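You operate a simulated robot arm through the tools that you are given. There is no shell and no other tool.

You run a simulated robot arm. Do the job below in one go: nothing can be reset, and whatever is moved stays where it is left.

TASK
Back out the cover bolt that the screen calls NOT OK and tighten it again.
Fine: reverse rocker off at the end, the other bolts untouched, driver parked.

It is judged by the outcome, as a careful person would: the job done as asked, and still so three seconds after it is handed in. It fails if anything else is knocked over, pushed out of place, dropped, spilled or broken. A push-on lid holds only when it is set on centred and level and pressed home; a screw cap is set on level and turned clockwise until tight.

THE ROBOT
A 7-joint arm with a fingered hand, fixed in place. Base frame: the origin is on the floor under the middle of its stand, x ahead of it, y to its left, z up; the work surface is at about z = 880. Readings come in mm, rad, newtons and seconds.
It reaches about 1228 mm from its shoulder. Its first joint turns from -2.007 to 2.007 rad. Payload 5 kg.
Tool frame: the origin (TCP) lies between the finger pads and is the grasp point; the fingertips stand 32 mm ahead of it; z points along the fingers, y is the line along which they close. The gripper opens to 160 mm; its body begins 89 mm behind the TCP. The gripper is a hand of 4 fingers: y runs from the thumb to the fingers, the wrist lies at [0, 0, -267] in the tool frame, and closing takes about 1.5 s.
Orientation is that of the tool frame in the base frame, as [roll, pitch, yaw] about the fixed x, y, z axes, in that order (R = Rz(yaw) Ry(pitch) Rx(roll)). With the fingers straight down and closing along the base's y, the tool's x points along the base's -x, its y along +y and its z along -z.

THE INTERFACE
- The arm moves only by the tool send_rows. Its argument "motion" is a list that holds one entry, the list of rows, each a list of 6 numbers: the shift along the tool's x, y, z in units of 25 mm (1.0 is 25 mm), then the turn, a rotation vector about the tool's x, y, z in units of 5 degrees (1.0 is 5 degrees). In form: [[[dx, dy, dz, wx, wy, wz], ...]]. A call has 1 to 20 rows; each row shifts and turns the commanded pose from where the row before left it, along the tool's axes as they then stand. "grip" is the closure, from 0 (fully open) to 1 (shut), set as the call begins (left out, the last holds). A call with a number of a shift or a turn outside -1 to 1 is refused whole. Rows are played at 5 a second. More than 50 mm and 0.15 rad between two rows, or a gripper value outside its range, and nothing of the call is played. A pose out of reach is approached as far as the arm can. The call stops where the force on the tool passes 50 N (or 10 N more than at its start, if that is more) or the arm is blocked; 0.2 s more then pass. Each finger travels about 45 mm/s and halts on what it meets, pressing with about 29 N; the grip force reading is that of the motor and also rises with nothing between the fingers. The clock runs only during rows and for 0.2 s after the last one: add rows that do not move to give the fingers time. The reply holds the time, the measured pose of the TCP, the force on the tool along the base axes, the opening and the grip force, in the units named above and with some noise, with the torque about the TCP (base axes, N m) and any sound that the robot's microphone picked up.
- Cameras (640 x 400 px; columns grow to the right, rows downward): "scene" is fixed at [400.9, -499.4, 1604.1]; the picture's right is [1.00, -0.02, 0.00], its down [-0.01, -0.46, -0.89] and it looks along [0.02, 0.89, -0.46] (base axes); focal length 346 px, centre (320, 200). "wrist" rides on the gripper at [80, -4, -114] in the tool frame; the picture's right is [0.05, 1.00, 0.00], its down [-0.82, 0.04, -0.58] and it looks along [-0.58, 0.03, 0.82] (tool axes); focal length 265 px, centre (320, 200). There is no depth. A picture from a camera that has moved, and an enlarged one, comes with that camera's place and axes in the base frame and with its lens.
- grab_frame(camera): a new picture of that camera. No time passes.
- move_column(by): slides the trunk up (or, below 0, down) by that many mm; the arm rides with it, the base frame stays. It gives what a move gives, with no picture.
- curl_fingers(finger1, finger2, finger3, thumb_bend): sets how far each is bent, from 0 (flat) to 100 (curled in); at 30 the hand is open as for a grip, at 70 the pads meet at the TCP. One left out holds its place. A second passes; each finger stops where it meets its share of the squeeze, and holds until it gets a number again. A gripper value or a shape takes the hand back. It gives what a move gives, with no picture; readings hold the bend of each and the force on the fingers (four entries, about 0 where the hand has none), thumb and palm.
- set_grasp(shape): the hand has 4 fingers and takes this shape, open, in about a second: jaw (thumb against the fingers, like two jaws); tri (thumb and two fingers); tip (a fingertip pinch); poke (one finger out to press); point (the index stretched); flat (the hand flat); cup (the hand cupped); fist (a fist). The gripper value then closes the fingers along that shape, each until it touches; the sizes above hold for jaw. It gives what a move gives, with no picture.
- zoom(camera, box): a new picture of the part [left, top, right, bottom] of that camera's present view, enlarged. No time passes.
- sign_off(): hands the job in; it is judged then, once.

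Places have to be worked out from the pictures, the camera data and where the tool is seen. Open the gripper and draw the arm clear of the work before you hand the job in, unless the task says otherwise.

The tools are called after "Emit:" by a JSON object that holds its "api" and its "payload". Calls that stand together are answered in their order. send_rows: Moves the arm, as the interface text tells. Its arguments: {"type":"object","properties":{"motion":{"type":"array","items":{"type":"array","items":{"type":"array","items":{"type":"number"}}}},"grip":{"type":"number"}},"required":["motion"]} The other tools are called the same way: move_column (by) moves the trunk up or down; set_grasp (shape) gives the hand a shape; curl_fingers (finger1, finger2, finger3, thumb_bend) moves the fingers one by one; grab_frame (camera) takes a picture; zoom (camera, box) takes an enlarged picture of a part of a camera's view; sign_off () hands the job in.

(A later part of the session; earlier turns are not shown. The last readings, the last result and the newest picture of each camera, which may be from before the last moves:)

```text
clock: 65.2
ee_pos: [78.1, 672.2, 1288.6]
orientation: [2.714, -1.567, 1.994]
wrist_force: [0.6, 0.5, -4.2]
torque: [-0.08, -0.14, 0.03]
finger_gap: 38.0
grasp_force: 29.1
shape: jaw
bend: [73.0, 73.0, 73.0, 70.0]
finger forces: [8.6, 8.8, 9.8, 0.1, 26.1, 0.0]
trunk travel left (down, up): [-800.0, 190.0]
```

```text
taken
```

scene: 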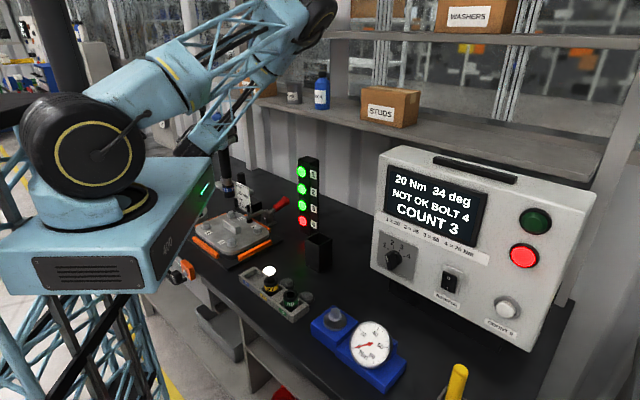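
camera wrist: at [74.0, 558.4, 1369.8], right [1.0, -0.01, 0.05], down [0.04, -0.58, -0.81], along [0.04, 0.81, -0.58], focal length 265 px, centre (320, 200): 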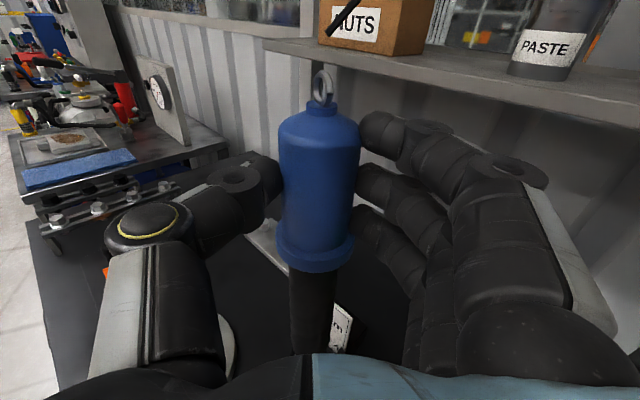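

The scene camera has a clear view of the socket above bolt 4. Zoom in.

Emit:
{"api": "zoom", "payload": {"camera": "scene", "box": [190, 140, 290, 240]}}

Emit:
{"api": "zoom", "payload": {"camera": "scene", "box": [210, 160, 260, 225]}}

```text
4.00 times, centred on (240, 190) of scene
camera zoom: at [400.9, -499.4, 1604.1], right [1.0, -0.02, 0.0], down [-0.01, -0.46, -0.89], along [0.02, 0.89, -0.46], focal length 1384 px, centre (640, 240)
```

zoom: 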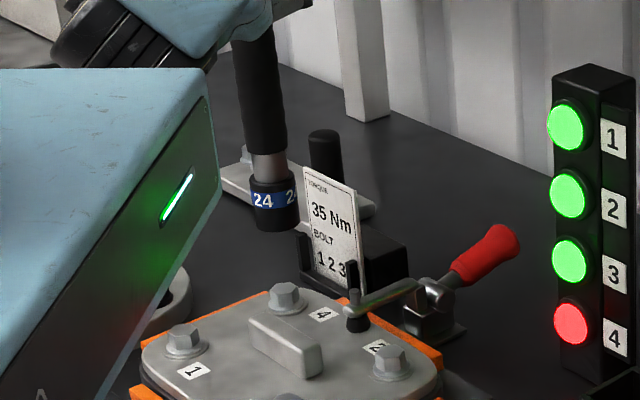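

```text
6.15 times, centred on (235, 192) of scene
camera zoom: at [400.9, -499.4, 1604.1], right [1.0, -0.02, 0.0], down [-0.01, -0.46, -0.89], along [0.02, 0.89, -0.46], focal length 2130 px, centre (843, 246)
```

zoom: 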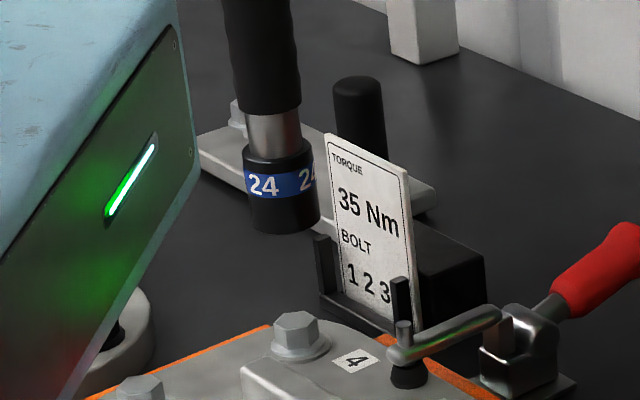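

Lateral (x) alignment of socket over bolt 4 is within ~1 mm by the scene camera. I lower 55 mm so the socket is ~15 mm above the head, then check again.

Emit:
{"api": "send_rows", "payload": {"motion": [[[-0.55, 0, 0, 0, 0, 0], [-0.55, 0, 0, 0, 0, 0], [-0.55, 0, 0, 0, 0, 0], [-0.55, 0, 0, 0, 0, 0], [0, 0, 0, 0, 0, 0]]]}}

Emit:
{"api": "zoom", "payload": {"camera": "scene", "box": [210, 180, 260, 230]}}

Emit:
{"api": "grab_frame", "payload": {"camera": "wrist"}}

```text
clock: 66.4
ee_pos: [78.6, 670.8, 1233.7]
orientation: [2.702, -1.566, 2.008]
wrist_force: [0.9, -0.3, -5.3]
torque: [-0.17, -0.05, -0.01]
finger_gap: 38.1
grasp_force: 29.3
shape: jaw
bend: [73.0, 73.0, 73.0, 70.0]
finger forces: [8.9, 8.5, 9.1, 0.1, 26.4, 0.0]
trunk travel left (down, up): [-800.0, 190.0]
```

```text
8.00 times, centred on (235, 205) of scene
camera zoom: at [400.9, -499.4, 1604.1], right [1.0, -0.02, 0.0], down [-0.01, -0.46, -0.89], along [0.02, 0.89, -0.46], focal length 2769 px, centre (1000, 160)
```

zoom: 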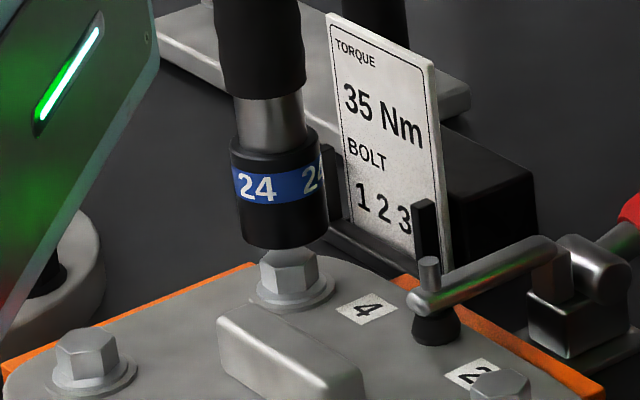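

```text
taken
camera wrist: at [74.0, 557.4, 1314.4], right [1.0, 0.0, 0.05], down [0.04, -0.58, -0.81], along [0.03, 0.81, -0.58], focal length 265 px, centre (320, 200)
```

wrist: 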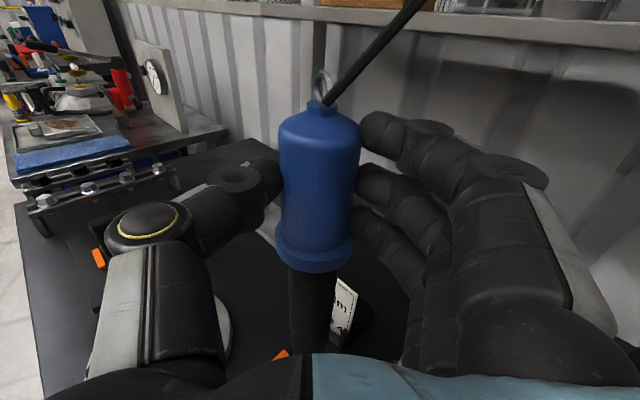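

Very close: the socket should go straight down onto the bolt; I nudge +0.8 mm in x and lower 12 mm in small steps, watching force.

Emit:
{"api": "send_rows", "payload": {"motion": [[[-0.1, 0.03, 0, 0, 0, 0], [-0.1, 0, 0, 0, 0, 0], [-0.1, 0, 0, 0, 0, 0], [-0.1, 0, 0, 0, 0, 0], [-0.1, 0, 0, 0, 0, 0], [0, 0, 0, 0, 0, 0]]]}}

Emit:
{"api": "zoom", "payload": {"camera": "scene", "box": [210, 180, 260, 230]}}

```text
clock: 67.8
ee_pos: [80.2, 671.3, 1222.5]
orientation: [2.69, -1.567, 2.022]
wrist_force: [-0.3, -0.3, -4.5]
torque: [-0.15, -0.01, 0.01]
finger_gap: 38.1
grasp_force: 29.3
shape: jaw
bend: [73.0, 73.0, 73.0, 70.0]
finger forces: [9.1, 8.5, 9.0, 0.0, 26.5, 0.0]
trunk travel left (down, up): [-800.0, 190.0]
```

```text
8.00 times, centred on (235, 205) of scene
camera zoom: at [400.9, -499.4, 1604.1], right [1.0, -0.02, 0.0], down [-0.01, -0.46, -0.89], along [0.02, 0.89, -0.46], focal length 2769 px, centre (1000, 160)
```

zoom: 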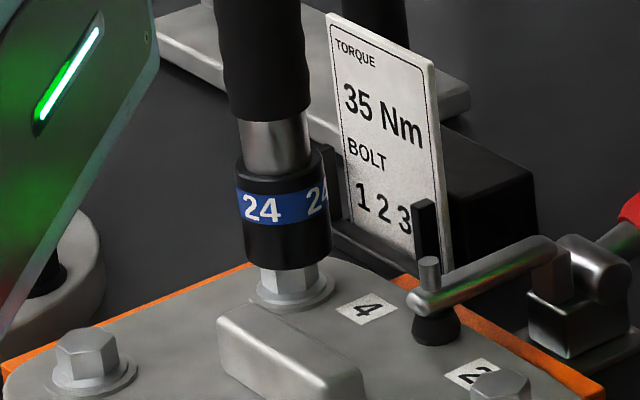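

Still free; about 3 mm above the head by the picture. Continue lowering 7.5 mm in steps.

Emit:
{"api": "send_rows", "payload": {"motion": [[[-0.1, 0.02, 0, 0, 0, 0], [-0.1, 0, 0, 0, 0, 0], [-0.1, 0, 0, 0, 0, 0], [0, 0, 0, 0, 0, 0]]]}}

Emit:
{"api": "zoom", "payload": {"camera": "scene", "box": [210, 180, 260, 230]}}

```text
clock: 68.8
ee_pos: [80.1, 669.9, 1217.9]
orientation: [0.431, -1.567, -2.005]
wrist_force: [1.5, 0.7, 40.0]
torque: [0.83, 0.0, -0.01]
finger_gap: 38.1
grasp_force: 28.9
shape: jaw
bend: [73.0, 73.0, 73.0, 70.0]
finger forces: [8.8, 8.5, 9.2, 0.0, 25.4, 0.0]
trunk travel left (down, up): [-800.0, 190.0]
```

```text
8.00 times, centred on (235, 205) of scene
camera zoom: at [400.9, -499.4, 1604.1], right [1.0, -0.02, 0.0], down [-0.01, -0.46, -0.89], along [0.02, 0.89, -0.46], focal length 2769 px, centre (1000, 160)
```

zoom: 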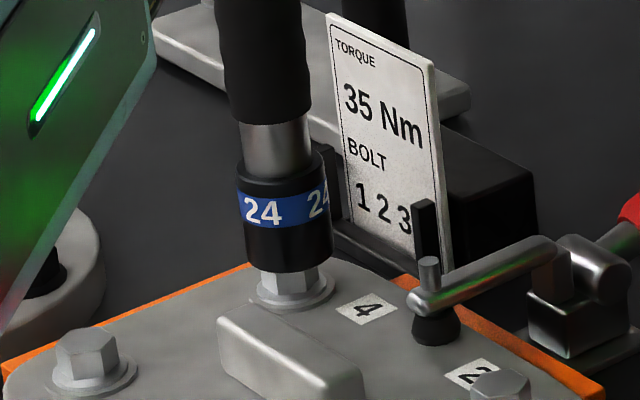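

Contact on the head at TCP z≈1218 with 40 N; the torque shows the driver axis 22 mm ahead of the TCP as expected. I hold it pressed for a second to see whether the driver starts.

Emit:
{"api": "send_rows", "payload": {"motion": [[[0, 0, 0, 0, 0, 0], [0, 0, 0, 0, 0, 0], [0, 0, 0, 0, 0, 0], [0, 0, 0, 0, 0, 0], [0, 0, 0, 0, 0, 0]]]}}

Emit:
{"api": "zoom", "payload": {"camera": "scene", "box": [210, 180, 260, 230]}}

Emit:
{"api": "zoom", "payload": {"camera": "scene", "box": [360, 140, 560, 290]}}

```text
clock: 70.0
ee_pos: [79.1, 670.5, 1215.7]
orientation: [-1.178, -1.571, -0.395]
wrist_force: [1.2, 1.8, 35.0]
torque: [0.76, -0.05, 0.02]
finger_gap: 37.8
grasp_force: 28.6
shape: jaw
bend: [73.0, 73.0, 73.0, 70.0]
finger forces: [8.5, 8.4, 9.2, 0.0, 23.5, 0.0]
trunk travel left (down, up): [-800.0, 190.0]
```

```text
8.00 times, centred on (235, 205) of scene
camera zoom: at [400.9, -499.4, 1604.1], right [1.0, -0.02, 0.0], down [-0.01, -0.46, -0.89], along [0.02, 0.89, -0.46], focal length 2769 px, centre (1000, 160)
```

zoom: 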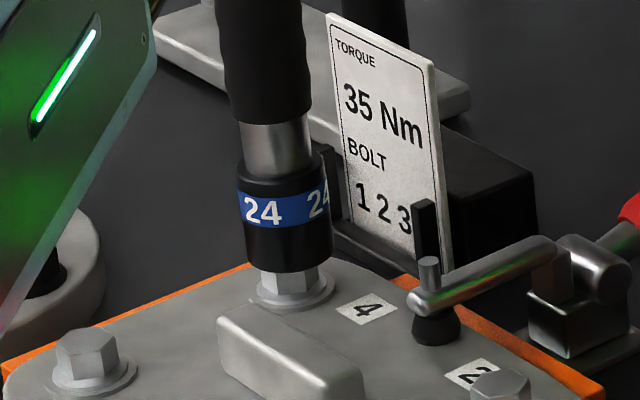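

```text
2.67 times, centred on (460, 215) of scene
camera zoom: at [400.9, -499.4, 1604.1], right [1.0, -0.02, 0.0], down [-0.01, -0.46, -0.89], along [0.02, 0.89, -0.46], focal length 923 px, centre (-53, 160)
```

zoom: 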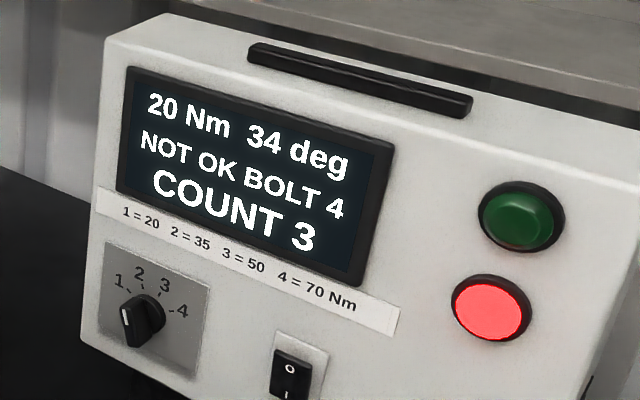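

The driver did not start: the socket sits on top of the hex (corners not aligned), and the hand began to slip slightly at ~38 N. I ease the load and rotate the driver about its own axis in 5° steps, waiting for the socket to drop over the head.

Emit:
{"api": "send_rows", "payload": {"motion": [[[0.08, 0, 0, 0, 0, 0], [0, 0, 0, 0, 0, 0]]]}}

Emit:
{"api": "send_rows", "payload": {"motion": [[[0, 0.077, 0, 1, 0, 0], [0, 0, 0, 0, 0, 0]]]}}

Emit:
{"api": "send_rows", "payload": {"motion": [[[0, 0.077, 0, 1, 0, 0], [0, 0, 0, 0, 0, 0]]]}}

```text
clock: 70.6
ee_pos: [78.8, 670.7, 1216.5]
orientation: [2.529, -1.566, 2.178]
wrist_force: [1.3, 0.4, 23.4]
torque: [0.55, 0.01, 0.05]
finger_gap: 37.9
grasp_force: 28.7
shape: jaw
bend: [73.0, 73.0, 73.0, 70.0]
finger forces: [8.7, 8.3, 8.7, 0.0, 23.6, 0.0]
trunk travel left (down, up): [-800.0, 190.0]
```

```text
clock: 71.2
ee_pos: [81.0, 670.5, 1217.5]
orientation: [2.7, -1.568, 2.097]
wrist_force: [1.3, 0.7, 16.0]
torque: [0.39, 0.01, -0.07]
finger_gap: 37.8
grasp_force: 29.1
shape: jaw
bend: [73.0, 73.0, 73.0, 70.0]
finger forces: [8.7, 8.3, 9.0, 0.1, 22.9, 0.1]
trunk travel left (down, up): [-800.0, 190.0]
```

```text
clock: 71.8
ee_pos: [84.3, 671.6, 1217.0]
orientation: [2.612, -1.567, 2.27]
wrist_force: [0.3, 1.2, 13.2]
torque: [0.32, 0.06, -0.08]
finger_gap: 37.8
grasp_force: 28.7
shape: jaw
bend: [73.0, 73.0, 73.0, 70.0]
finger forces: [8.7, 8.3, 8.9, 0.0, 22.4, 0.0]
trunk travel left (down, up): [-800.0, 190.0]
```

Force has eased to 13 N; I continue rotating with a tiny downward feed.

Emit:
{"api": "send_rows", "payload": {"motion": [[[-0.02, 0.077, 0, 1, 0, 0], [0, 0, 0, 0, 0, 0]]]}}

Emit:
{"api": "send_rows", "payload": {"motion": [[[-0.02, 0.077, 0, 1, 0, 0], [0, 0, 0, 0, 0, 0]]]}}

Emit:
{"api": "send_rows", "payload": {"motion": [[[-0.02, 0.077, 0, 1, 0, 0], [0, 0, 0, 0, 0, 0]]]}}

Emit:
{"api": "zoom", "payload": {"camera": "scene", "box": [210, 180, 260, 230]}}

```text
clock: 72.4
ee_pos: [86.8, 669.9, 1216.7]
orientation: [2.702, -1.567, 2.271]
wrist_force: [-0.1, 0.8, 14.2]
torque: [0.3, 0.05, -0.06]
finger_gap: 37.9
grasp_force: 29.2
shape: jaw
bend: [73.0, 73.0, 73.0, 70.0]
finger forces: [8.3, 8.2, 9.0, 0.1, 22.2, 0.1]
trunk travel left (down, up): [-800.0, 190.0]
```

```text
clock: 73.0
ee_pos: [86.7, 670.7, 1213.8]
orientation: [3.14, -1.566, 1.92]
wrist_force: [-0.7, -0.3, -5.0]
torque: [-0.17, -0.04, -0.03]
finger_gap: 37.8
grasp_force: 29.4
shape: jaw
bend: [73.0, 73.0, 73.0, 70.0]
finger forces: [8.7, 8.3, 8.7, 0.0, 23.5, 0.0]
trunk travel left (down, up): [-800.0, 190.0]
```

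```text
clock: 73.6
ee_pos: [87.8, 672.8, 1215.2]
orientation: [-3.141, -1.566, 2.002]
wrist_force: [-0.2, -0.5, -4.8]
torque: [-0.14, -0.07, 0.01]
finger_gap: 37.7
grasp_force: 28.9
shape: jaw
bend: [73.0, 73.0, 73.0, 70.0]
finger forces: [8.3, 8.2, 8.8, 0.0, 23.1, 0.1]
trunk travel left (down, up): [-800.0, 190.0]
```

```text
8.00 times, centred on (235, 205) of scene
camera zoom: at [400.9, -499.4, 1604.1], right [1.0, -0.02, 0.0], down [-0.01, -0.46, -0.89], along [0.02, 0.89, -0.46], focal length 2769 px, centre (1000, 160)
```

zoom: 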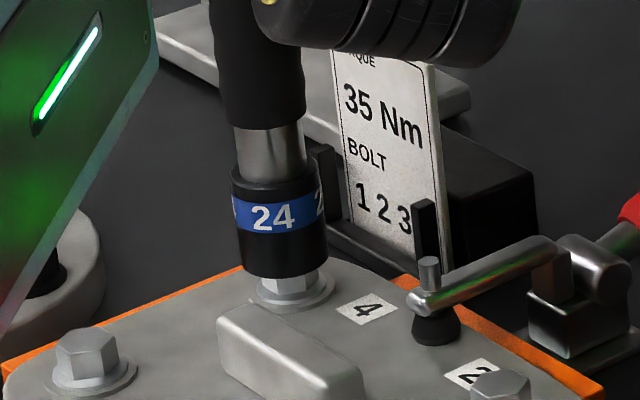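

Force dropped to zero contact at 20° of turn and the socket went ~3 mm lower: it may be slipping over the hex. I lower gently in 1.5 mm steps to see if it goes on down.

Emit:
{"api": "send_rows", "payload": {"motion": [[[-0.06, 0, 0, 0, 0, 0], [-0.06, 0, 0, 0, 0, 0], [0, 0, 0, 0, 0, 0]]]}}

Emit:
{"api": "zoom", "payload": {"camera": "scene", "box": [215, 185, 255, 225]}}

```text
clock: 74.4
ee_pos: [87.9, 672.8, 1211.6]
orientation: [3.024, -1.569, 2.12]
wrist_force: [0.5, -0.8, -4.9]
torque: [-0.12, -0.1, -0.04]
finger_gap: 37.9
grasp_force: 28.7
shape: jaw
bend: [73.0, 73.0, 73.0, 70.0]
finger forces: [8.2, 8.2, 8.8, 0.1, 23.0, 0.1]
trunk travel left (down, up): [-800.0, 190.0]
```

```text
10.00 times, centred on (235, 205) of scene
camera zoom: at [400.9, -499.4, 1604.1], right [1.0, -0.02, 0.0], down [-0.01, -0.46, -0.89], along [0.02, 0.89, -0.46], focal length 3461 px, centre (1170, 150)
```

zoom: 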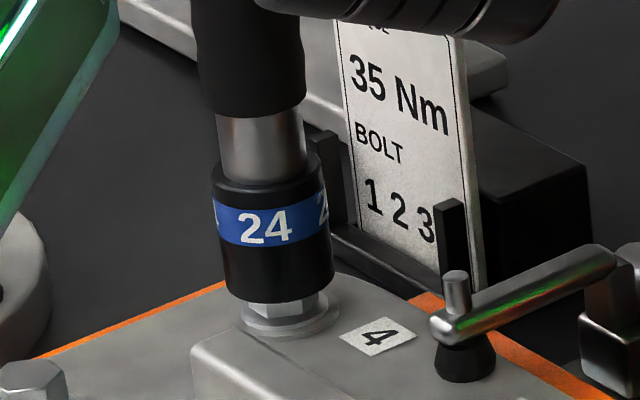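

It's sliding down around the hex freely. Continue lowering in 1.5 mm steps until resistance.

Emit:
{"api": "send_rows", "payload": {"motion": [[[-0.06, 0, 0, 0, 0, 0], [-0.06, 0, 0, 0, 0, 0], [-0.06, 0, 0, 0, 0, 0], [0, 0, 0, 0, 0, 0]]]}}

Emit:
{"api": "zoom", "payload": {"camera": "scene", "box": [215, 185, 255, 225]}}

```text
clock: 75.4
ee_pos: [88.7, 671.8, 1207.9]
orientation: [-3.141, -1.568, 2.001]
wrist_force: [-0.4, 0.6, -4.9]
torque: [-0.12, -0.06, -0.01]
finger_gap: 37.6
grasp_force: 29.1
shape: jaw
bend: [73.0, 73.0, 73.0, 70.0]
finger forces: [8.4, 8.1, 8.6, 0.1, 23.0, 0.0]
trunk travel left (down, up): [-800.0, 190.0]
```

```text
10.00 times, centred on (235, 205) of scene
camera zoom: at [400.9, -499.4, 1604.1], right [1.0, -0.02, 0.0], down [-0.01, -0.46, -0.89], along [0.02, 0.89, -0.46], focal length 3461 px, centre (1170, 150)
```

zoom: 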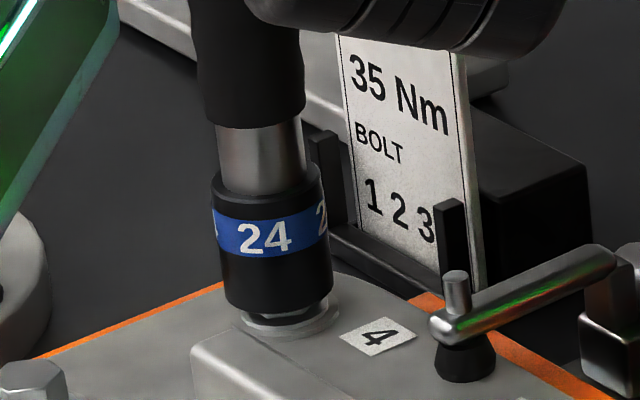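

Socket now nearly covers the head. I keep lowering till it bears.

Emit:
{"api": "send_rows", "payload": {"motion": [[[-0.06, 0, 0, 0, 0, 0], [-0.06, 0, 0, 0, 0, 0], [-0.06, 0, 0, 0, 0, 0], [0, 0, 0, 0, 0, 0]]]}}

Emit:
{"api": "zoom", "payload": {"camera": "scene", "box": [215, 185, 255, 225]}}

```text
clock: 76.4
ee_pos: [89.0, 673.7, 1203.3]
orientation: [3.002, -1.567, 2.14]
wrist_force: [0.0, -0.4, -4.6]
torque: [-0.12, -0.09, -0.03]
finger_gap: 37.7
grasp_force: 28.8
shape: jaw
bend: [73.0, 73.0, 73.0, 70.0]
finger forces: [8.2, 8.2, 8.9, 0.1, 23.0, 0.1]
trunk travel left (down, up): [-800.0, 190.0]
```

```text
10.00 times, centred on (235, 205) of scene
camera zoom: at [400.9, -499.4, 1604.1], right [1.0, -0.02, 0.0], down [-0.01, -0.46, -0.89], along [0.02, 0.89, -0.46], focal length 3461 px, centre (1170, 150)
```

zoom: 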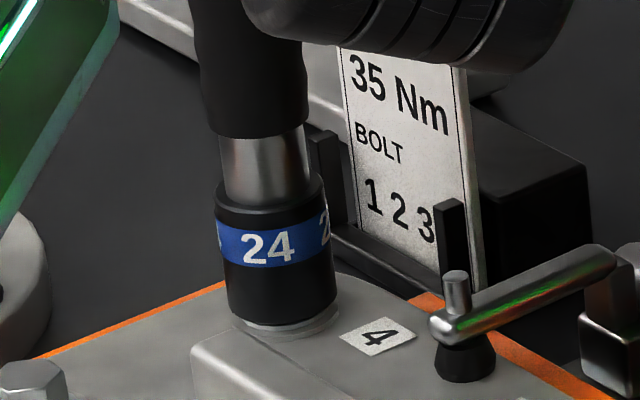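

Socket is about down to the flange, still no load. Lower a little more.

Emit:
{"api": "send_rows", "payload": {"motion": [[[-0.06, 0, 0, 0, 0, 0], [-0.06, 0, 0, 0, 0, 0], [0, 0, 0, 0, 0, 0]]]}}

```text
clock: 77.2
ee_pos: [89.4, 671.6, 1202.1]
orientation: [1.599, -1.57, -2.737]
wrist_force: [1.1, -0.2, 17.0]
torque: [0.31, 0.1, -0.02]
finger_gap: 37.8
grasp_force: 28.9
shape: jaw
bend: [73.0, 73.0, 73.0, 70.0]
finger forces: [8.2, 8.4, 9.8, 0.0, 22.9, 0.0]
trunk travel left (down, up): [-800.0, 190.0]
```

Now it bears on the bolt (17 N). I press a bit more and hold to see whether the driver runs.

Emit:
{"api": "send_rows", "payload": {"motion": [[[-0.04, 0, 0, 0, 0, 0], [0, 0, 0, 0, 0, 0], [0, 0, 0, 0, 0, 0], [0, 0, 0, 0, 0, 0], [0, 0, 0, 0, 0, 0]]]}}

Emit:
{"api": "zoom", "payload": {"camera": "scene", "box": [215, 185, 255, 225]}}

Emit:
{"api": "grab_frame", "payload": {"camera": "scene"}}

```text
clock: 78.4
ee_pos: [89.1, 670.2, 1201.2]
orientation: [1.143, -1.569, -2.284]
wrist_force: [1.8, 0.1, 39.6]
torque: [0.89, 0.15, 0.04]
finger_gap: 37.8
grasp_force: 28.9
shape: jaw
bend: [73.0, 73.0, 73.0, 70.0]
finger forces: [8.5, 8.7, 14.1, 0.1, 22.6, 0.1]
trunk travel left (down, up): [-800.0, 190.0]
```

```text
10.00 times, centred on (235, 205) of scene
camera zoom: at [400.9, -499.4, 1604.1], right [1.0, -0.02, 0.0], down [-0.01, -0.46, -0.89], along [0.02, 0.89, -0.46], focal length 3461 px, centre (1170, 150)
```

zoom: 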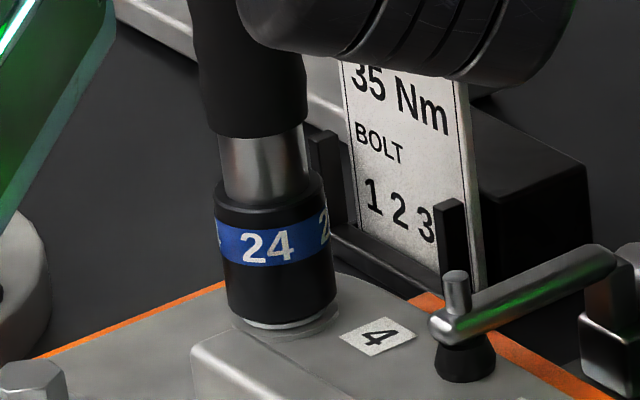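

```text
taken
```

scene: 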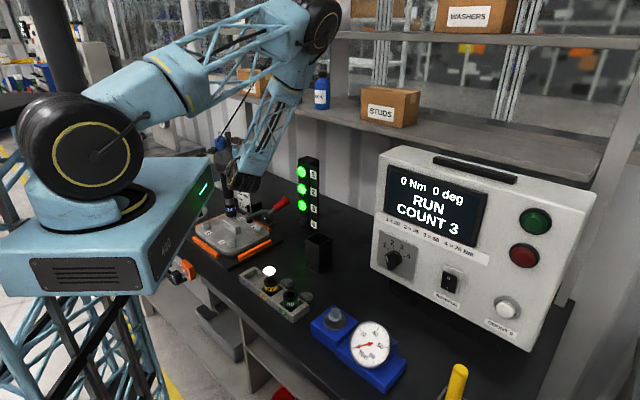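

The driver is running: screen shows "RUN", lamp 4 has gone out. I hold and monitor; the bolt should rise as it backs out.

Emit:
{"api": "send_rows", "payload": {"motion": [[[0, 0, 0, 0, 0, 0], [0, 0, 0, 0, 0, 0]]]}}

Emit:
{"api": "zoom", "payload": {"camera": "scene", "box": [215, 185, 255, 225]}}

Emit:
{"api": "zoom", "payload": {"camera": "scene", "box": [370, 150, 550, 270]}}

```text
clock: 79.0
ee_pos: [88.9, 669.8, 1200.8]
orientation: [1.127, -1.569, -2.266]
wrist_force: [2.4, 0.3, 40.4]
torque: [0.94, 0.14, 0.01]
finger_gap: 37.5
grasp_force: 28.7
shape: jaw
bend: [73.0, 73.0, 73.0, 70.0]
finger forces: [8.4, 8.8, 14.7, 0.1, 22.7, 0.0]
trunk travel left (down, up): [-800.0, 190.0]
```

```text
10.00 times, centred on (235, 205) of scene
camera zoom: at [400.9, -499.4, 1604.1], right [1.0, -0.02, 0.0], down [-0.01, -0.46, -0.89], along [0.02, 0.89, -0.46], focal length 3461 px, centre (1170, 150)
```

zoom: 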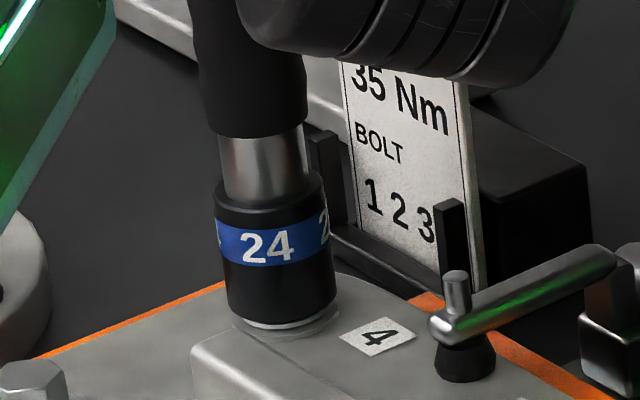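

```text
3.33 times, centred on (460, 210) of scene
camera zoom: at [400.9, -499.4, 1604.1], right [1.0, -0.02, 0.0], down [-0.01, -0.46, -0.89], along [0.02, 0.89, -0.46], focal length 1154 px, centre (-147, 167)
```

zoom: 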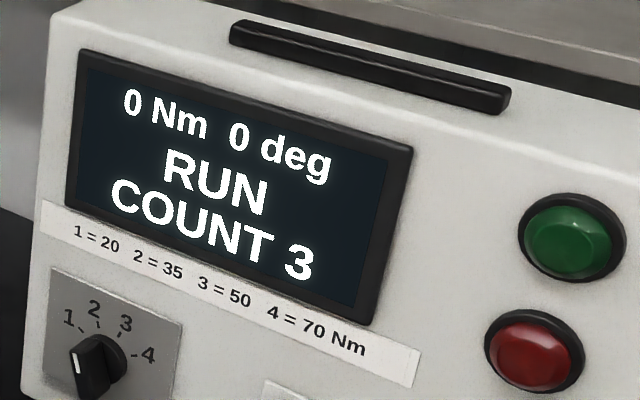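

The screen shows RUN but the socket hasn't visibly turned yet. I hold for two more seconds.

Emit:
{"api": "send_rows", "payload": {"motion": [[[0, 0, 0, 0, 0, 0], [0, 0, 0, 0, 0, 0], [0, 0, 0, 0, 0, 0], [0, 0, 0, 0, 0, 0], [0, 0, 0, 0, 0, 0], [0, 0, 0, 0, 0, 0], [0, 0, 0, 0, 0, 0]]]}}

Emit:
{"api": "zoom", "payload": {"camera": "scene", "box": [215, 185, 255, 225]}}

Emit:
{"api": "zoom", "payload": {"camera": "scene", "box": [370, 150, 550, 310]}}

```text
clock: 80.6
ee_pos: [89.1, 670.1, 1201.1]
orientation: [1.139, -1.571, -2.278]
wrist_force: [2.4, 0.4, 39.7]
torque: [0.94, 0.18, 0.0]
finger_gap: 37.6
grasp_force: 29.0
shape: jaw
bend: [73.0, 73.0, 73.0, 70.0]
finger forces: [8.6, 8.9, 14.8, 0.0, 22.6, 0.0]
trunk travel left (down, up): [-800.0, 190.0]
```

```text
10.00 times, centred on (235, 205) of scene
camera zoom: at [400.9, -499.4, 1604.1], right [1.0, -0.02, 0.0], down [-0.01, -0.46, -0.89], along [0.02, 0.89, -0.46], focal length 3461 px, centre (1170, 150)
```

zoom: 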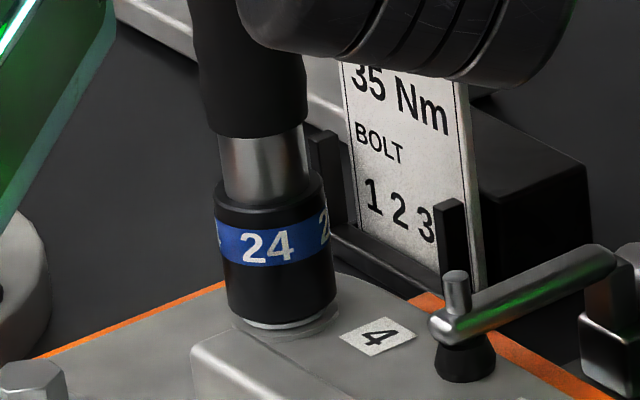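

```text
2.50 times, centred on (460, 230) of scene
camera zoom: at [400.9, -499.4, 1604.1], right [1.0, -0.02, 0.0], down [-0.01, -0.46, -0.89], along [0.02, 0.89, -0.46], focal length 865 px, centre (-30, 125)
```

zoom: 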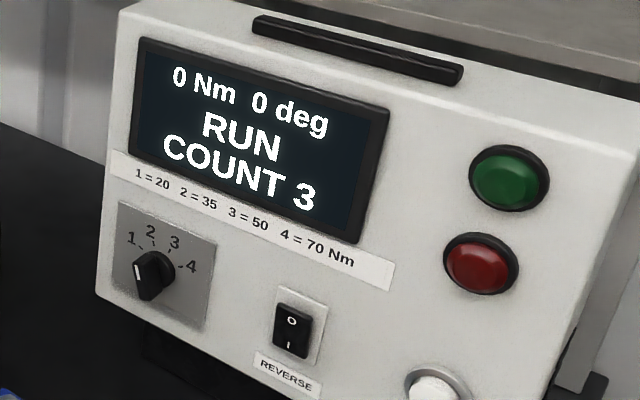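

RUN is on but nothing turns. I check the wrist view (is the handle turning in my fingers?) and a tight zoom of the socket/bolt.

Emit:
{"api": "grab_frame", "payload": {"camera": "wrist"}}

Emit:
{"api": "zoom", "payload": {"camera": "scene", "box": [222, 190, 246, 222]}}

Emit:
{"api": "zoom", "payload": {"camera": "scene", "box": [200, 120, 270, 220]}}

```text
taken
camera wrist: at [132.7, 564.5, 1281.9], right [0.91, 0.42, 0.05], down [0.28, -0.51, -0.82], along [-0.31, 0.75, -0.58], focal length 265 px, centre (320, 200)
```

wrist: 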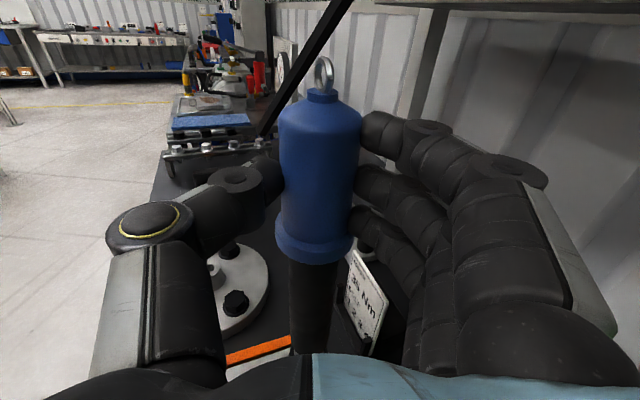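

```text
12.50 times, centred on (234, 206) of scene
camera zoom: at [400.9, -499.4, 1604.1], right [1.0, -0.02, 0.0], down [-0.01, -0.46, -0.89], along [0.02, 0.89, -0.46], focal length 4326 px, centre (1395, 125)
```

zoom: 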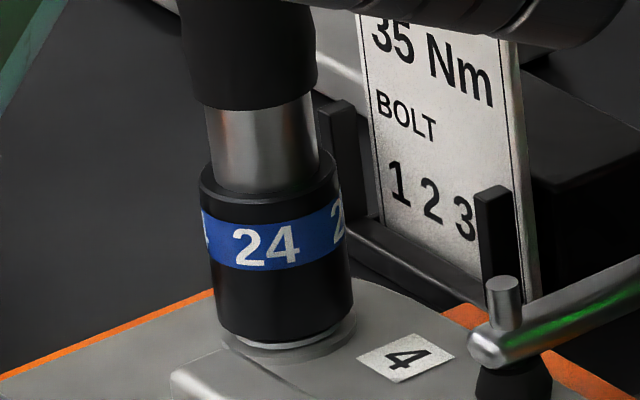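

```text
4.00 times, centred on (235, 170) of scene
camera zoom: at [400.9, -499.4, 1604.1], right [1.0, -0.02, 0.0], down [-0.01, -0.46, -0.89], along [0.02, 0.89, -0.46], focal length 1384 px, centre (660, 320)
```

zoom: 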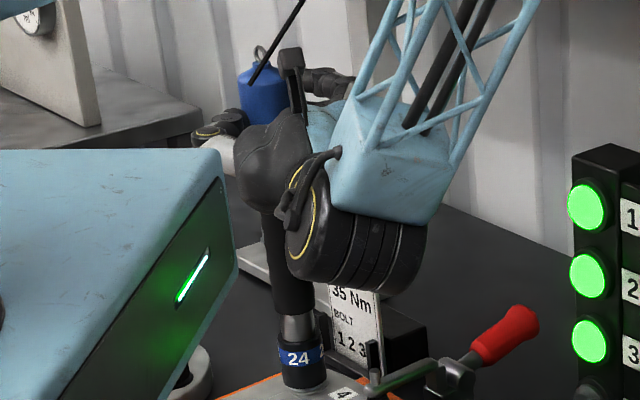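

Alignment looks concentric and upright, yet no rotation and no motor sound. I ease off the push (2.5 mm up) and see what the screen reports.

Emit:
{"api": "send_rows", "payload": {"motion": [[[0.1, 0, 0, 0, 0, 0], [0.06, 0, 0, 0, 0, 0], [0, 0, 0, 0, 0, 0]]]}}

Emit:
{"api": "zoom", "payload": {"camera": "scene", "box": [370, 150, 550, 310]}}

Emit:
{"api": "zoom", "payload": {"camera": "scene", "box": [222, 190, 246, 222]}}

```text
clock: 81.4
ee_pos: [89.4, 670.4, 1204.3]
orientation: [2.793, -1.57, 2.354]
wrist_force: [2.2, 0.2, 25.4]
torque: [0.62, 0.06, -0.01]
finger_gap: 37.6
grasp_force: 29.7
shape: jaw
bend: [73.0, 73.0, 73.0, 70.0]
finger forces: [8.4, 8.7, 12.6, 0.0, 22.6, 0.1]
trunk travel left (down, up): [-800.0, 190.0]
```

```text
2.50 times, centred on (460, 230) of scene
camera zoom: at [400.9, -499.4, 1604.1], right [1.0, -0.02, 0.0], down [-0.01, -0.46, -0.89], along [0.02, 0.89, -0.46], focal length 865 px, centre (-30, 125)
```

zoom: 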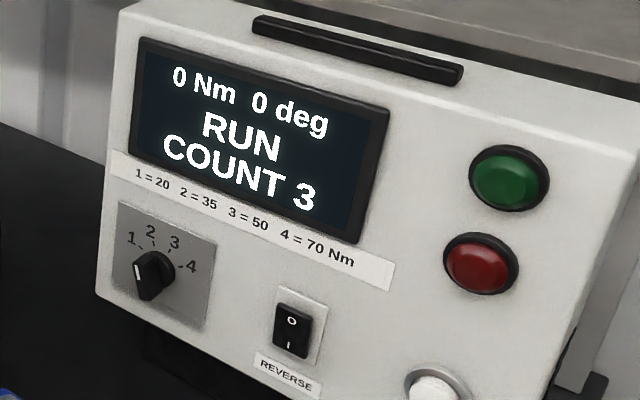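

```text
12.50 times, centred on (234, 206) of scene
camera zoom: at [400.9, -499.4, 1604.1], right [1.0, -0.02, 0.0], down [-0.01, -0.46, -0.89], along [0.02, 0.89, -0.46], focal length 4326 px, centre (1395, 125)
```

zoom: 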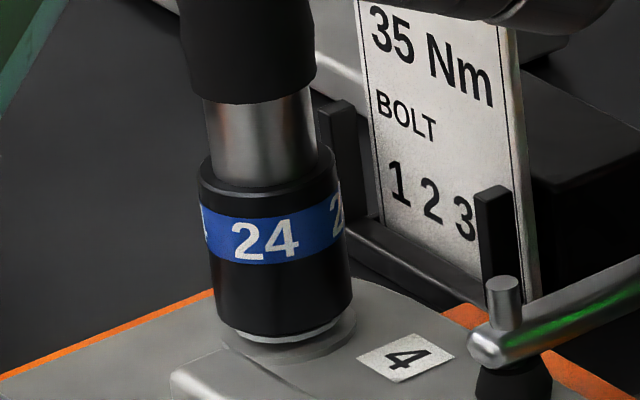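

With less axial load the bolt has actually risen ~3 mm and still pushes up with 25 N — it is backing out. I follow it upward gently, keeping a moderate push.

Emit:
{"api": "send_rows", "payload": {"motion": [[[0.03, 0, 0, 0, 0, 0], [0, 0, 0, 0, 0, 0], [0, 0, 0, 0, 0, 0], [0, 0, 0, 0, 0, 0]]]}}

Emit:
{"api": "zoom", "payload": {"camera": "scene", "box": [222, 190, 246, 222]}}

Emit:
{"api": "zoom", "payload": {"camera": "scene", "box": [370, 150, 550, 310]}}

```text
clock: 82.4
ee_pos: [89.1, 669.9, 1203.9]
orientation: [2.624, -1.568, 2.52]
wrist_force: [2.5, -0.7, 26.6]
torque: [0.6, 0.08, 0.01]
finger_gap: 37.4
grasp_force: 29.5
shape: jaw
bend: [73.0, 73.0, 73.0, 70.0]
finger forces: [8.4, 8.6, 12.3, 0.0, 22.6, 0.0]
trunk travel left (down, up): [-800.0, 190.0]
```

```text
12.50 times, centred on (234, 206) of scene
camera zoom: at [400.9, -499.4, 1604.1], right [1.0, -0.02, 0.0], down [-0.01, -0.46, -0.89], along [0.02, 0.89, -0.46], focal length 4326 px, centre (1395, 125)
```

zoom: 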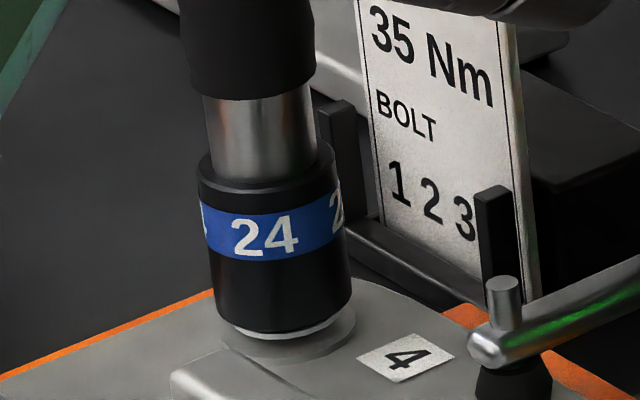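

```text
2.50 times, centred on (460, 230) of scene
camera zoom: at [400.9, -499.4, 1604.1], right [1.0, -0.02, 0.0], down [-0.01, -0.46, -0.89], along [0.02, 0.89, -0.46], focal length 865 px, centre (-30, 125)
```

zoom: 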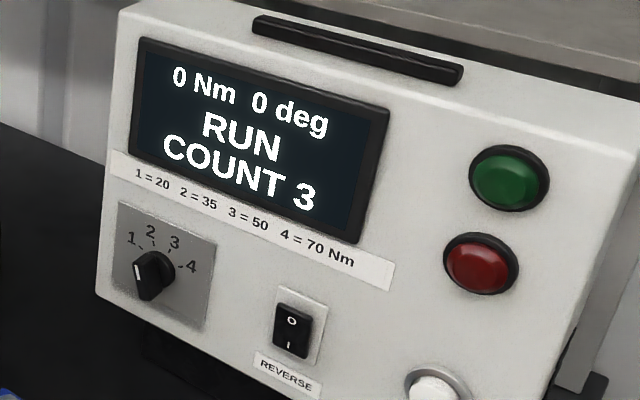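

Still pushing at 26 N after raising. I keep following up: 2 mm more, hold.

Emit:
{"api": "send_rows", "payload": {"motion": [[[0.08, 0, 0, 0, 0, 0], [0, 0, 0, 0, 0, 0], [0, 0, 0, 0, 0, 0], [0, 0, 0, 0, 0, 0], [0, 0, 0, 0, 0, 0]]]}}

Emit:
{"api": "zoom", "payload": {"camera": "scene", "box": [222, 190, 246, 222]}}

```text
clock: 83.6
ee_pos: [88.0, 670.7, 1207.9]
orientation: [2.332, -1.57, 2.813]
wrist_force: [1.6, -0.5, 28.5]
torque: [0.63, 0.07, -0.01]
finger_gap: 37.8
grasp_force: 29.3
shape: jaw
bend: [73.0, 73.0, 73.0, 70.0]
finger forces: [8.5, 8.4, 12.5, 0.0, 22.5, 0.0]
trunk travel left (down, up): [-800.0, 190.0]
```

```text
12.50 times, centred on (234, 206) of scene
camera zoom: at [400.9, -499.4, 1604.1], right [1.0, -0.02, 0.0], down [-0.01, -0.46, -0.89], along [0.02, 0.89, -0.46], focal length 4326 px, centre (1395, 125)
```

zoom: 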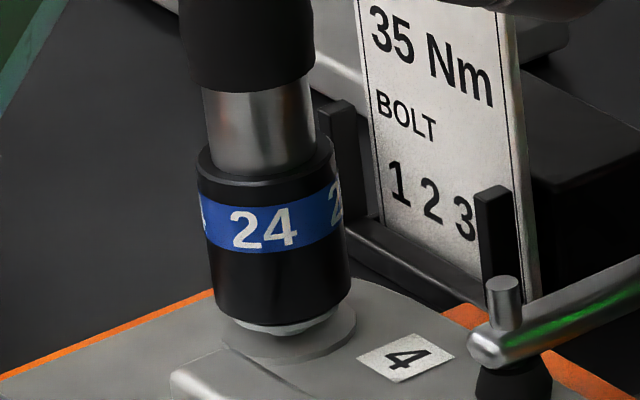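

The bolt's flange is clearly lifting off the cover. I follow up another 3 mm and check bolt and screen.

Emit:
{"api": "send_rows", "payload": {"motion": [[[0.06, 0, 0, 0, 0, 0], [0, 0, 0, 0, 0, 0], [0.06, 0, 0, 0, 0, 0], [0, 0, 0, 0, 0, 0]]]}}

Emit:
{"api": "zoom", "payload": {"camera": "scene", "box": [222, 190, 246, 222]}}

Emit:
{"api": "grab_frame", "payload": {"camera": "scene"}}

```text
clock: 84.6
ee_pos: [88.9, 672.3, 1211.5]
orientation: [2.319, -1.567, 2.827]
wrist_force: [1.7, -0.3, 26.0]
torque: [0.58, 0.1, 0.0]
finger_gap: 37.3
grasp_force: 28.9
shape: jaw
bend: [73.0, 73.0, 73.0, 70.0]
finger forces: [8.3, 8.5, 12.5, 0.0, 22.7, 0.0]
trunk travel left (down, up): [-800.0, 190.0]
```

```text
12.50 times, centred on (234, 206) of scene
camera zoom: at [400.9, -499.4, 1604.1], right [1.0, -0.02, 0.0], down [-0.01, -0.46, -0.89], along [0.02, 0.89, -0.46], focal length 4326 px, centre (1395, 125)
```

zoom: 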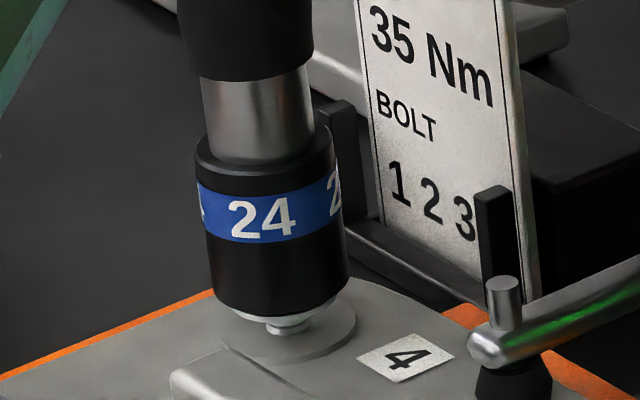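

```text
taken
```

scene: 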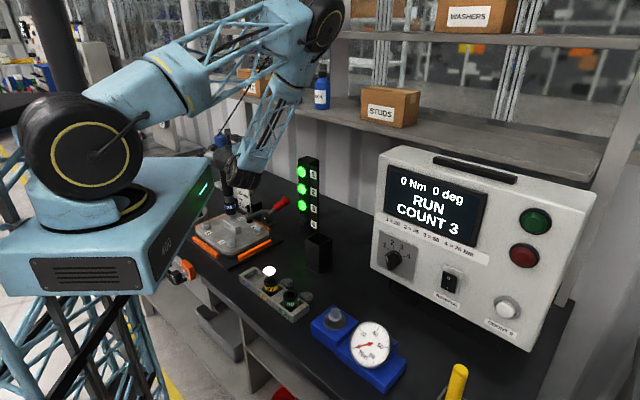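

The bolt is now ~10 mm out with its shank showing — properly backed out. I lift the driver off quickly so it stops.

Emit:
{"api": "send_rows", "payload": {"motion": [[[0.5, 0, 0, 0, 0, 0], [0.8, 0, 0, 0, 0, 0], [0.8, 0, 0, 0, 0, 0], [0.8, 0, 0, 0, 0, 0]]]}}

Emit:
{"api": "zoom", "payload": {"camera": "scene", "box": [210, 180, 260, 230]}}

Emit:
{"api": "zoom", "payload": {"camera": "scene", "box": [370, 150, 550, 310]}}

```text
clock: 85.6
ee_pos: [88.7, 671.9, 1281.5]
orientation: [-3.083, -1.565, 1.944]
wrist_force: [-1.3, -0.5, -5.3]
torque: [-0.13, -0.02, 0.0]
finger_gap: 37.4
grasp_force: 28.7
shape: jaw
bend: [73.0, 73.0, 73.0, 70.0]
finger forces: [8.4, 8.2, 8.7, 0.1, 23.0, 0.1]
trunk travel left (down, up): [-800.0, 190.0]
```

```text
8.00 times, centred on (235, 205) of scene
camera zoom: at [400.9, -499.4, 1604.1], right [1.0, -0.02, 0.0], down [-0.01, -0.46, -0.89], along [0.02, 0.89, -0.46], focal length 2769 px, centre (1000, 160)
```

zoom: 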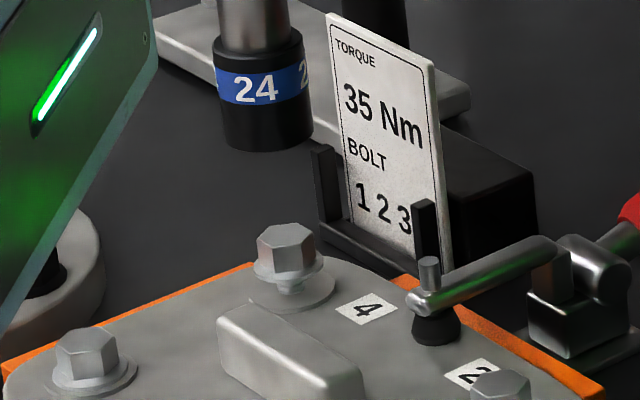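

```text
2.50 times, centred on (460, 230) of scene
camera zoom: at [400.9, -499.4, 1604.1], right [1.0, -0.02, 0.0], down [-0.01, -0.46, -0.89], along [0.02, 0.89, -0.46], focal length 865 px, centre (-30, 125)
```

zoom: 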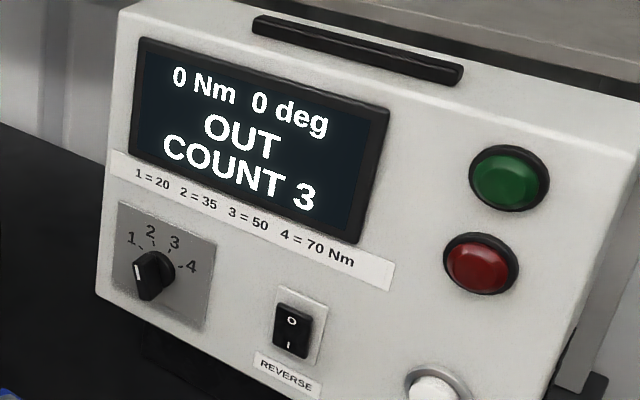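

Screen now reads "OUT, COUNT 3". Next I park the driver to free the hand for the rocker. First I check how the driver sits in the hand.

Emit:
{"api": "grab_frame", "payload": {"camera": "wrist"}}

Emit:
{"api": "grab_frame", "payload": {"camera": "scene"}}

```text
taken
camera wrist: at [132.6, 567.4, 1363.1], right [0.91, 0.42, 0.05], down [0.28, -0.51, -0.81], along [-0.31, 0.75, -0.58], focal length 265 px, centre (320, 200)
```

wrist: 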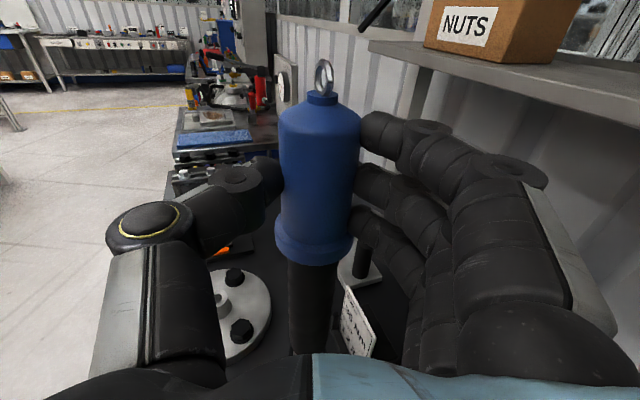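

```text
taken
```

scene: 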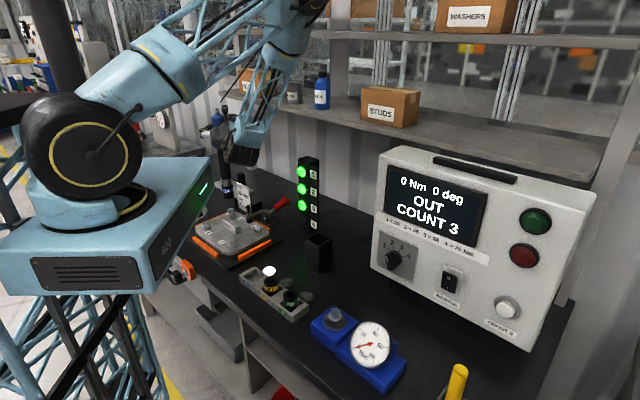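

The hand slid ~5 mm down the handle during pressing, otherwise the driver is upright in the hand. I turn back 25° about the driver axis, then carry it back toward the holder at this height.

Emit:
{"api": "send_rows", "payload": {"motion": [[[0, -0.098, 0, -1, 0, 0], [0, -0.098, 0, -1, 0, 0], [0, -0.098, 0, -1, 0, 0], [0, -0.098, 0, -1, 0, 0], [0, -0.098, 0, -1, 0, 0], [0, 0, 0, 0, 0, 0]]]}}

Emit:
{"api": "grab_frame", "payload": {"camera": "wrist"}}

Emit:
{"api": "zoom", "payload": {"camera": "scene", "box": [210, 170, 260, 220]}}

```text
clock: 87.0
ee_pos: [74.8, 670.0, 1281.1]
orientation: [2.366, -1.565, 2.342]
wrist_force: [-1.6, 0.0, -4.7]
torque: [-0.17, 0.08, -0.02]
finger_gap: 37.3
grasp_force: 28.5
shape: jaw
bend: [73.0, 73.0, 73.0, 70.0]
finger forces: [8.7, 8.3, 8.9, 0.0, 23.8, 0.0]
trunk travel left (down, up): [-800.0, 190.0]
```

```text
taken
camera wrist: at [69.6, 555.8, 1363.1], right [1.0, 0.0, 0.06], down [0.04, -0.58, -0.81], along [0.03, 0.81, -0.58], focal length 265 px, centre (320, 200)
```

wrist: 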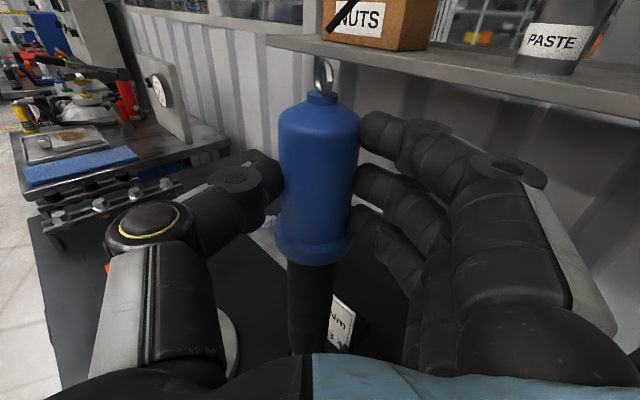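

```text
8.00 times, centred on (235, 195) of scene
camera zoom: at [400.9, -499.4, 1604.1], right [1.0, -0.02, 0.0], down [-0.01, -0.46, -0.89], along [0.02, 0.89, -0.46], focal length 2769 px, centre (1000, 240)
```

zoom: 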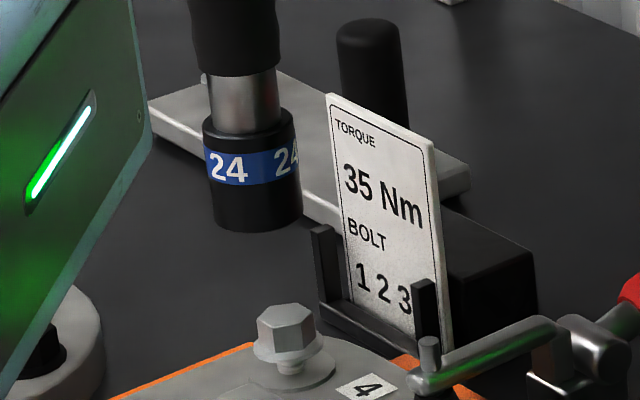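

Orientation is back to +y. The driver axis sits ~21 mm ahead of the TCP. I now carry it back to above the holder (TCP target (420, 409)).

Emit:
{"api": "send_rows", "payload": {"motion": [[[0, 0.69, -0.522, 0, 0, 0], [0, 0.69, -0.522, 0, 0, 0], [0, 0.69, -0.522, 0, 0, 0], [0, 0.69, -0.522, 0, 0, 0], [0, 0.69, -0.522, 0, 0, 0], [0, 0.69, -0.522, 0, 0, 0], [0, 0.69, -0.522, 0, 0, 0], [0, 0.69, -0.522, 0, 0, 0], [0, 0.69, -0.522, 0, 0, 0], [0, 0.69, -0.522, 0, 0, 0], [0, 0.69, -0.522, 0, 0, 0], [0, 0.69, -0.522, 0, 0, 0], [0, 0.69, -0.522, 0, 0, 0], [0, 0.69, -0.522, 0, 0, 0], [0, 0.69, -0.522, 0, 0, 0], [0, 0.69, -0.522, 0, 0, 0], [0, 0.69, -0.522, 0, 0, 0], [0, 0.69, -0.522, 0, 0, 0], [0, 0.69, -0.522, 0, 0, 0], [0, 0.69, -0.522, 0, 0, 0]]]}}

Emit:
{"api": "grab_frame", "payload": {"camera": "wrist"}}

Emit:
{"api": "zoom", "payload": {"camera": "scene", "box": [270, 190, 370, 280]}}

```text
clock: 91.2
ee_pos: [419.6, 405.9, 1282.5]
orientation: [2.507, -1.568, 2.201]
wrist_force: [0.8, -0.4, -5.7]
torque: [-0.09, 0.06, 0.07]
finger_gap: 37.0
grasp_force: 29.5
shape: jaw
bend: [73.0, 73.0, 73.0, 70.0]
finger forces: [8.9, 7.5, 8.6, 0.1, 22.8, 0.0]
trunk travel left (down, up): [-800.0, 190.0]
```

```text
taken
camera wrist: at [415.5, 291.9, 1363.6], right [1.0, 0.0, 0.05], down [0.04, -0.58, -0.81], along [0.03, 0.81, -0.58], focal length 265 px, centre (320, 200)
```

wrist: 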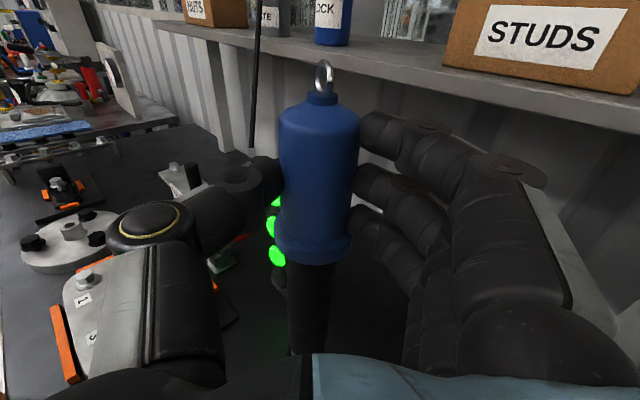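

```text
4.44 times, centred on (320, 235) of scene
camera zoom: at [400.9, -499.4, 1604.1], right [1.0, -0.02, 0.0], down [-0.01, -0.46, -0.89], along [0.02, 0.89, -0.46], focal length 1538 px, centre (320, 44)
```

zoom: 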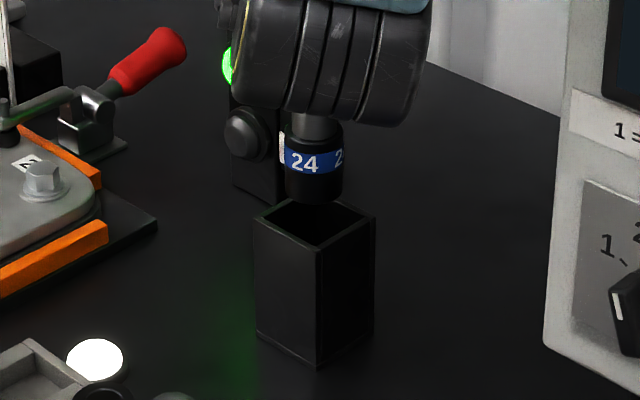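

The socket is centred over the holder opening (x within 1 mm; y consistent). I lower 50 mm first and check the force.

Emit:
{"api": "send_rows", "payload": {"motion": [[[-0.4, 0.02, 0, 0, 0, 0], [-0.4, 0, 0, 0, 0, 0], [-0.4, 0, 0, 0, 0, 0], [-0.4, 0, 0, 0, 0, 0], [-0.4, 0, 0, 0, 0, 0], [0, 0, 0, 0, 0, 0]]]}}

Emit:
{"api": "zoom", "payload": {"camera": "scene", "box": [270, 190, 370, 280]}}

```text
clock: 92.6
ee_pos: [420.5, 405.8, 1231.9]
orientation: [2.649, -1.568, 2.059]
wrist_force: [-0.1, -0.2, -5.1]
torque: [-0.17, -0.02, -0.01]
finger_gap: 37.1
grasp_force: 28.6
shape: jaw
bend: [73.0, 73.0, 73.0, 70.0]
finger forces: [8.6, 7.6, 9.1, 0.1, 22.4, 0.0]
trunk travel left (down, up): [-800.0, 190.0]
```

```text
4.44 times, centred on (320, 235) of scene
camera zoom: at [400.9, -499.4, 1604.1], right [1.0, -0.02, 0.0], down [-0.01, -0.46, -0.89], along [0.02, 0.89, -0.46], focal length 1538 px, centre (320, 44)
```

zoom: 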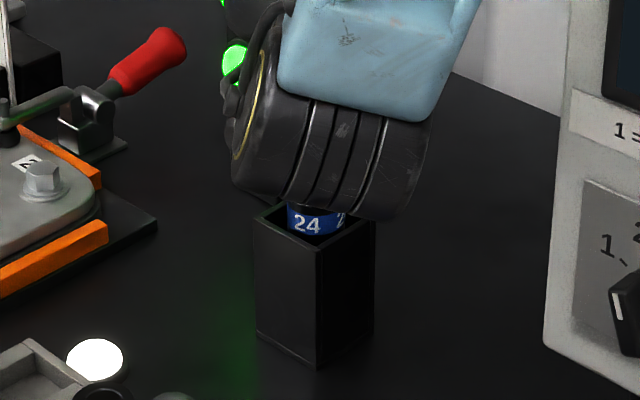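

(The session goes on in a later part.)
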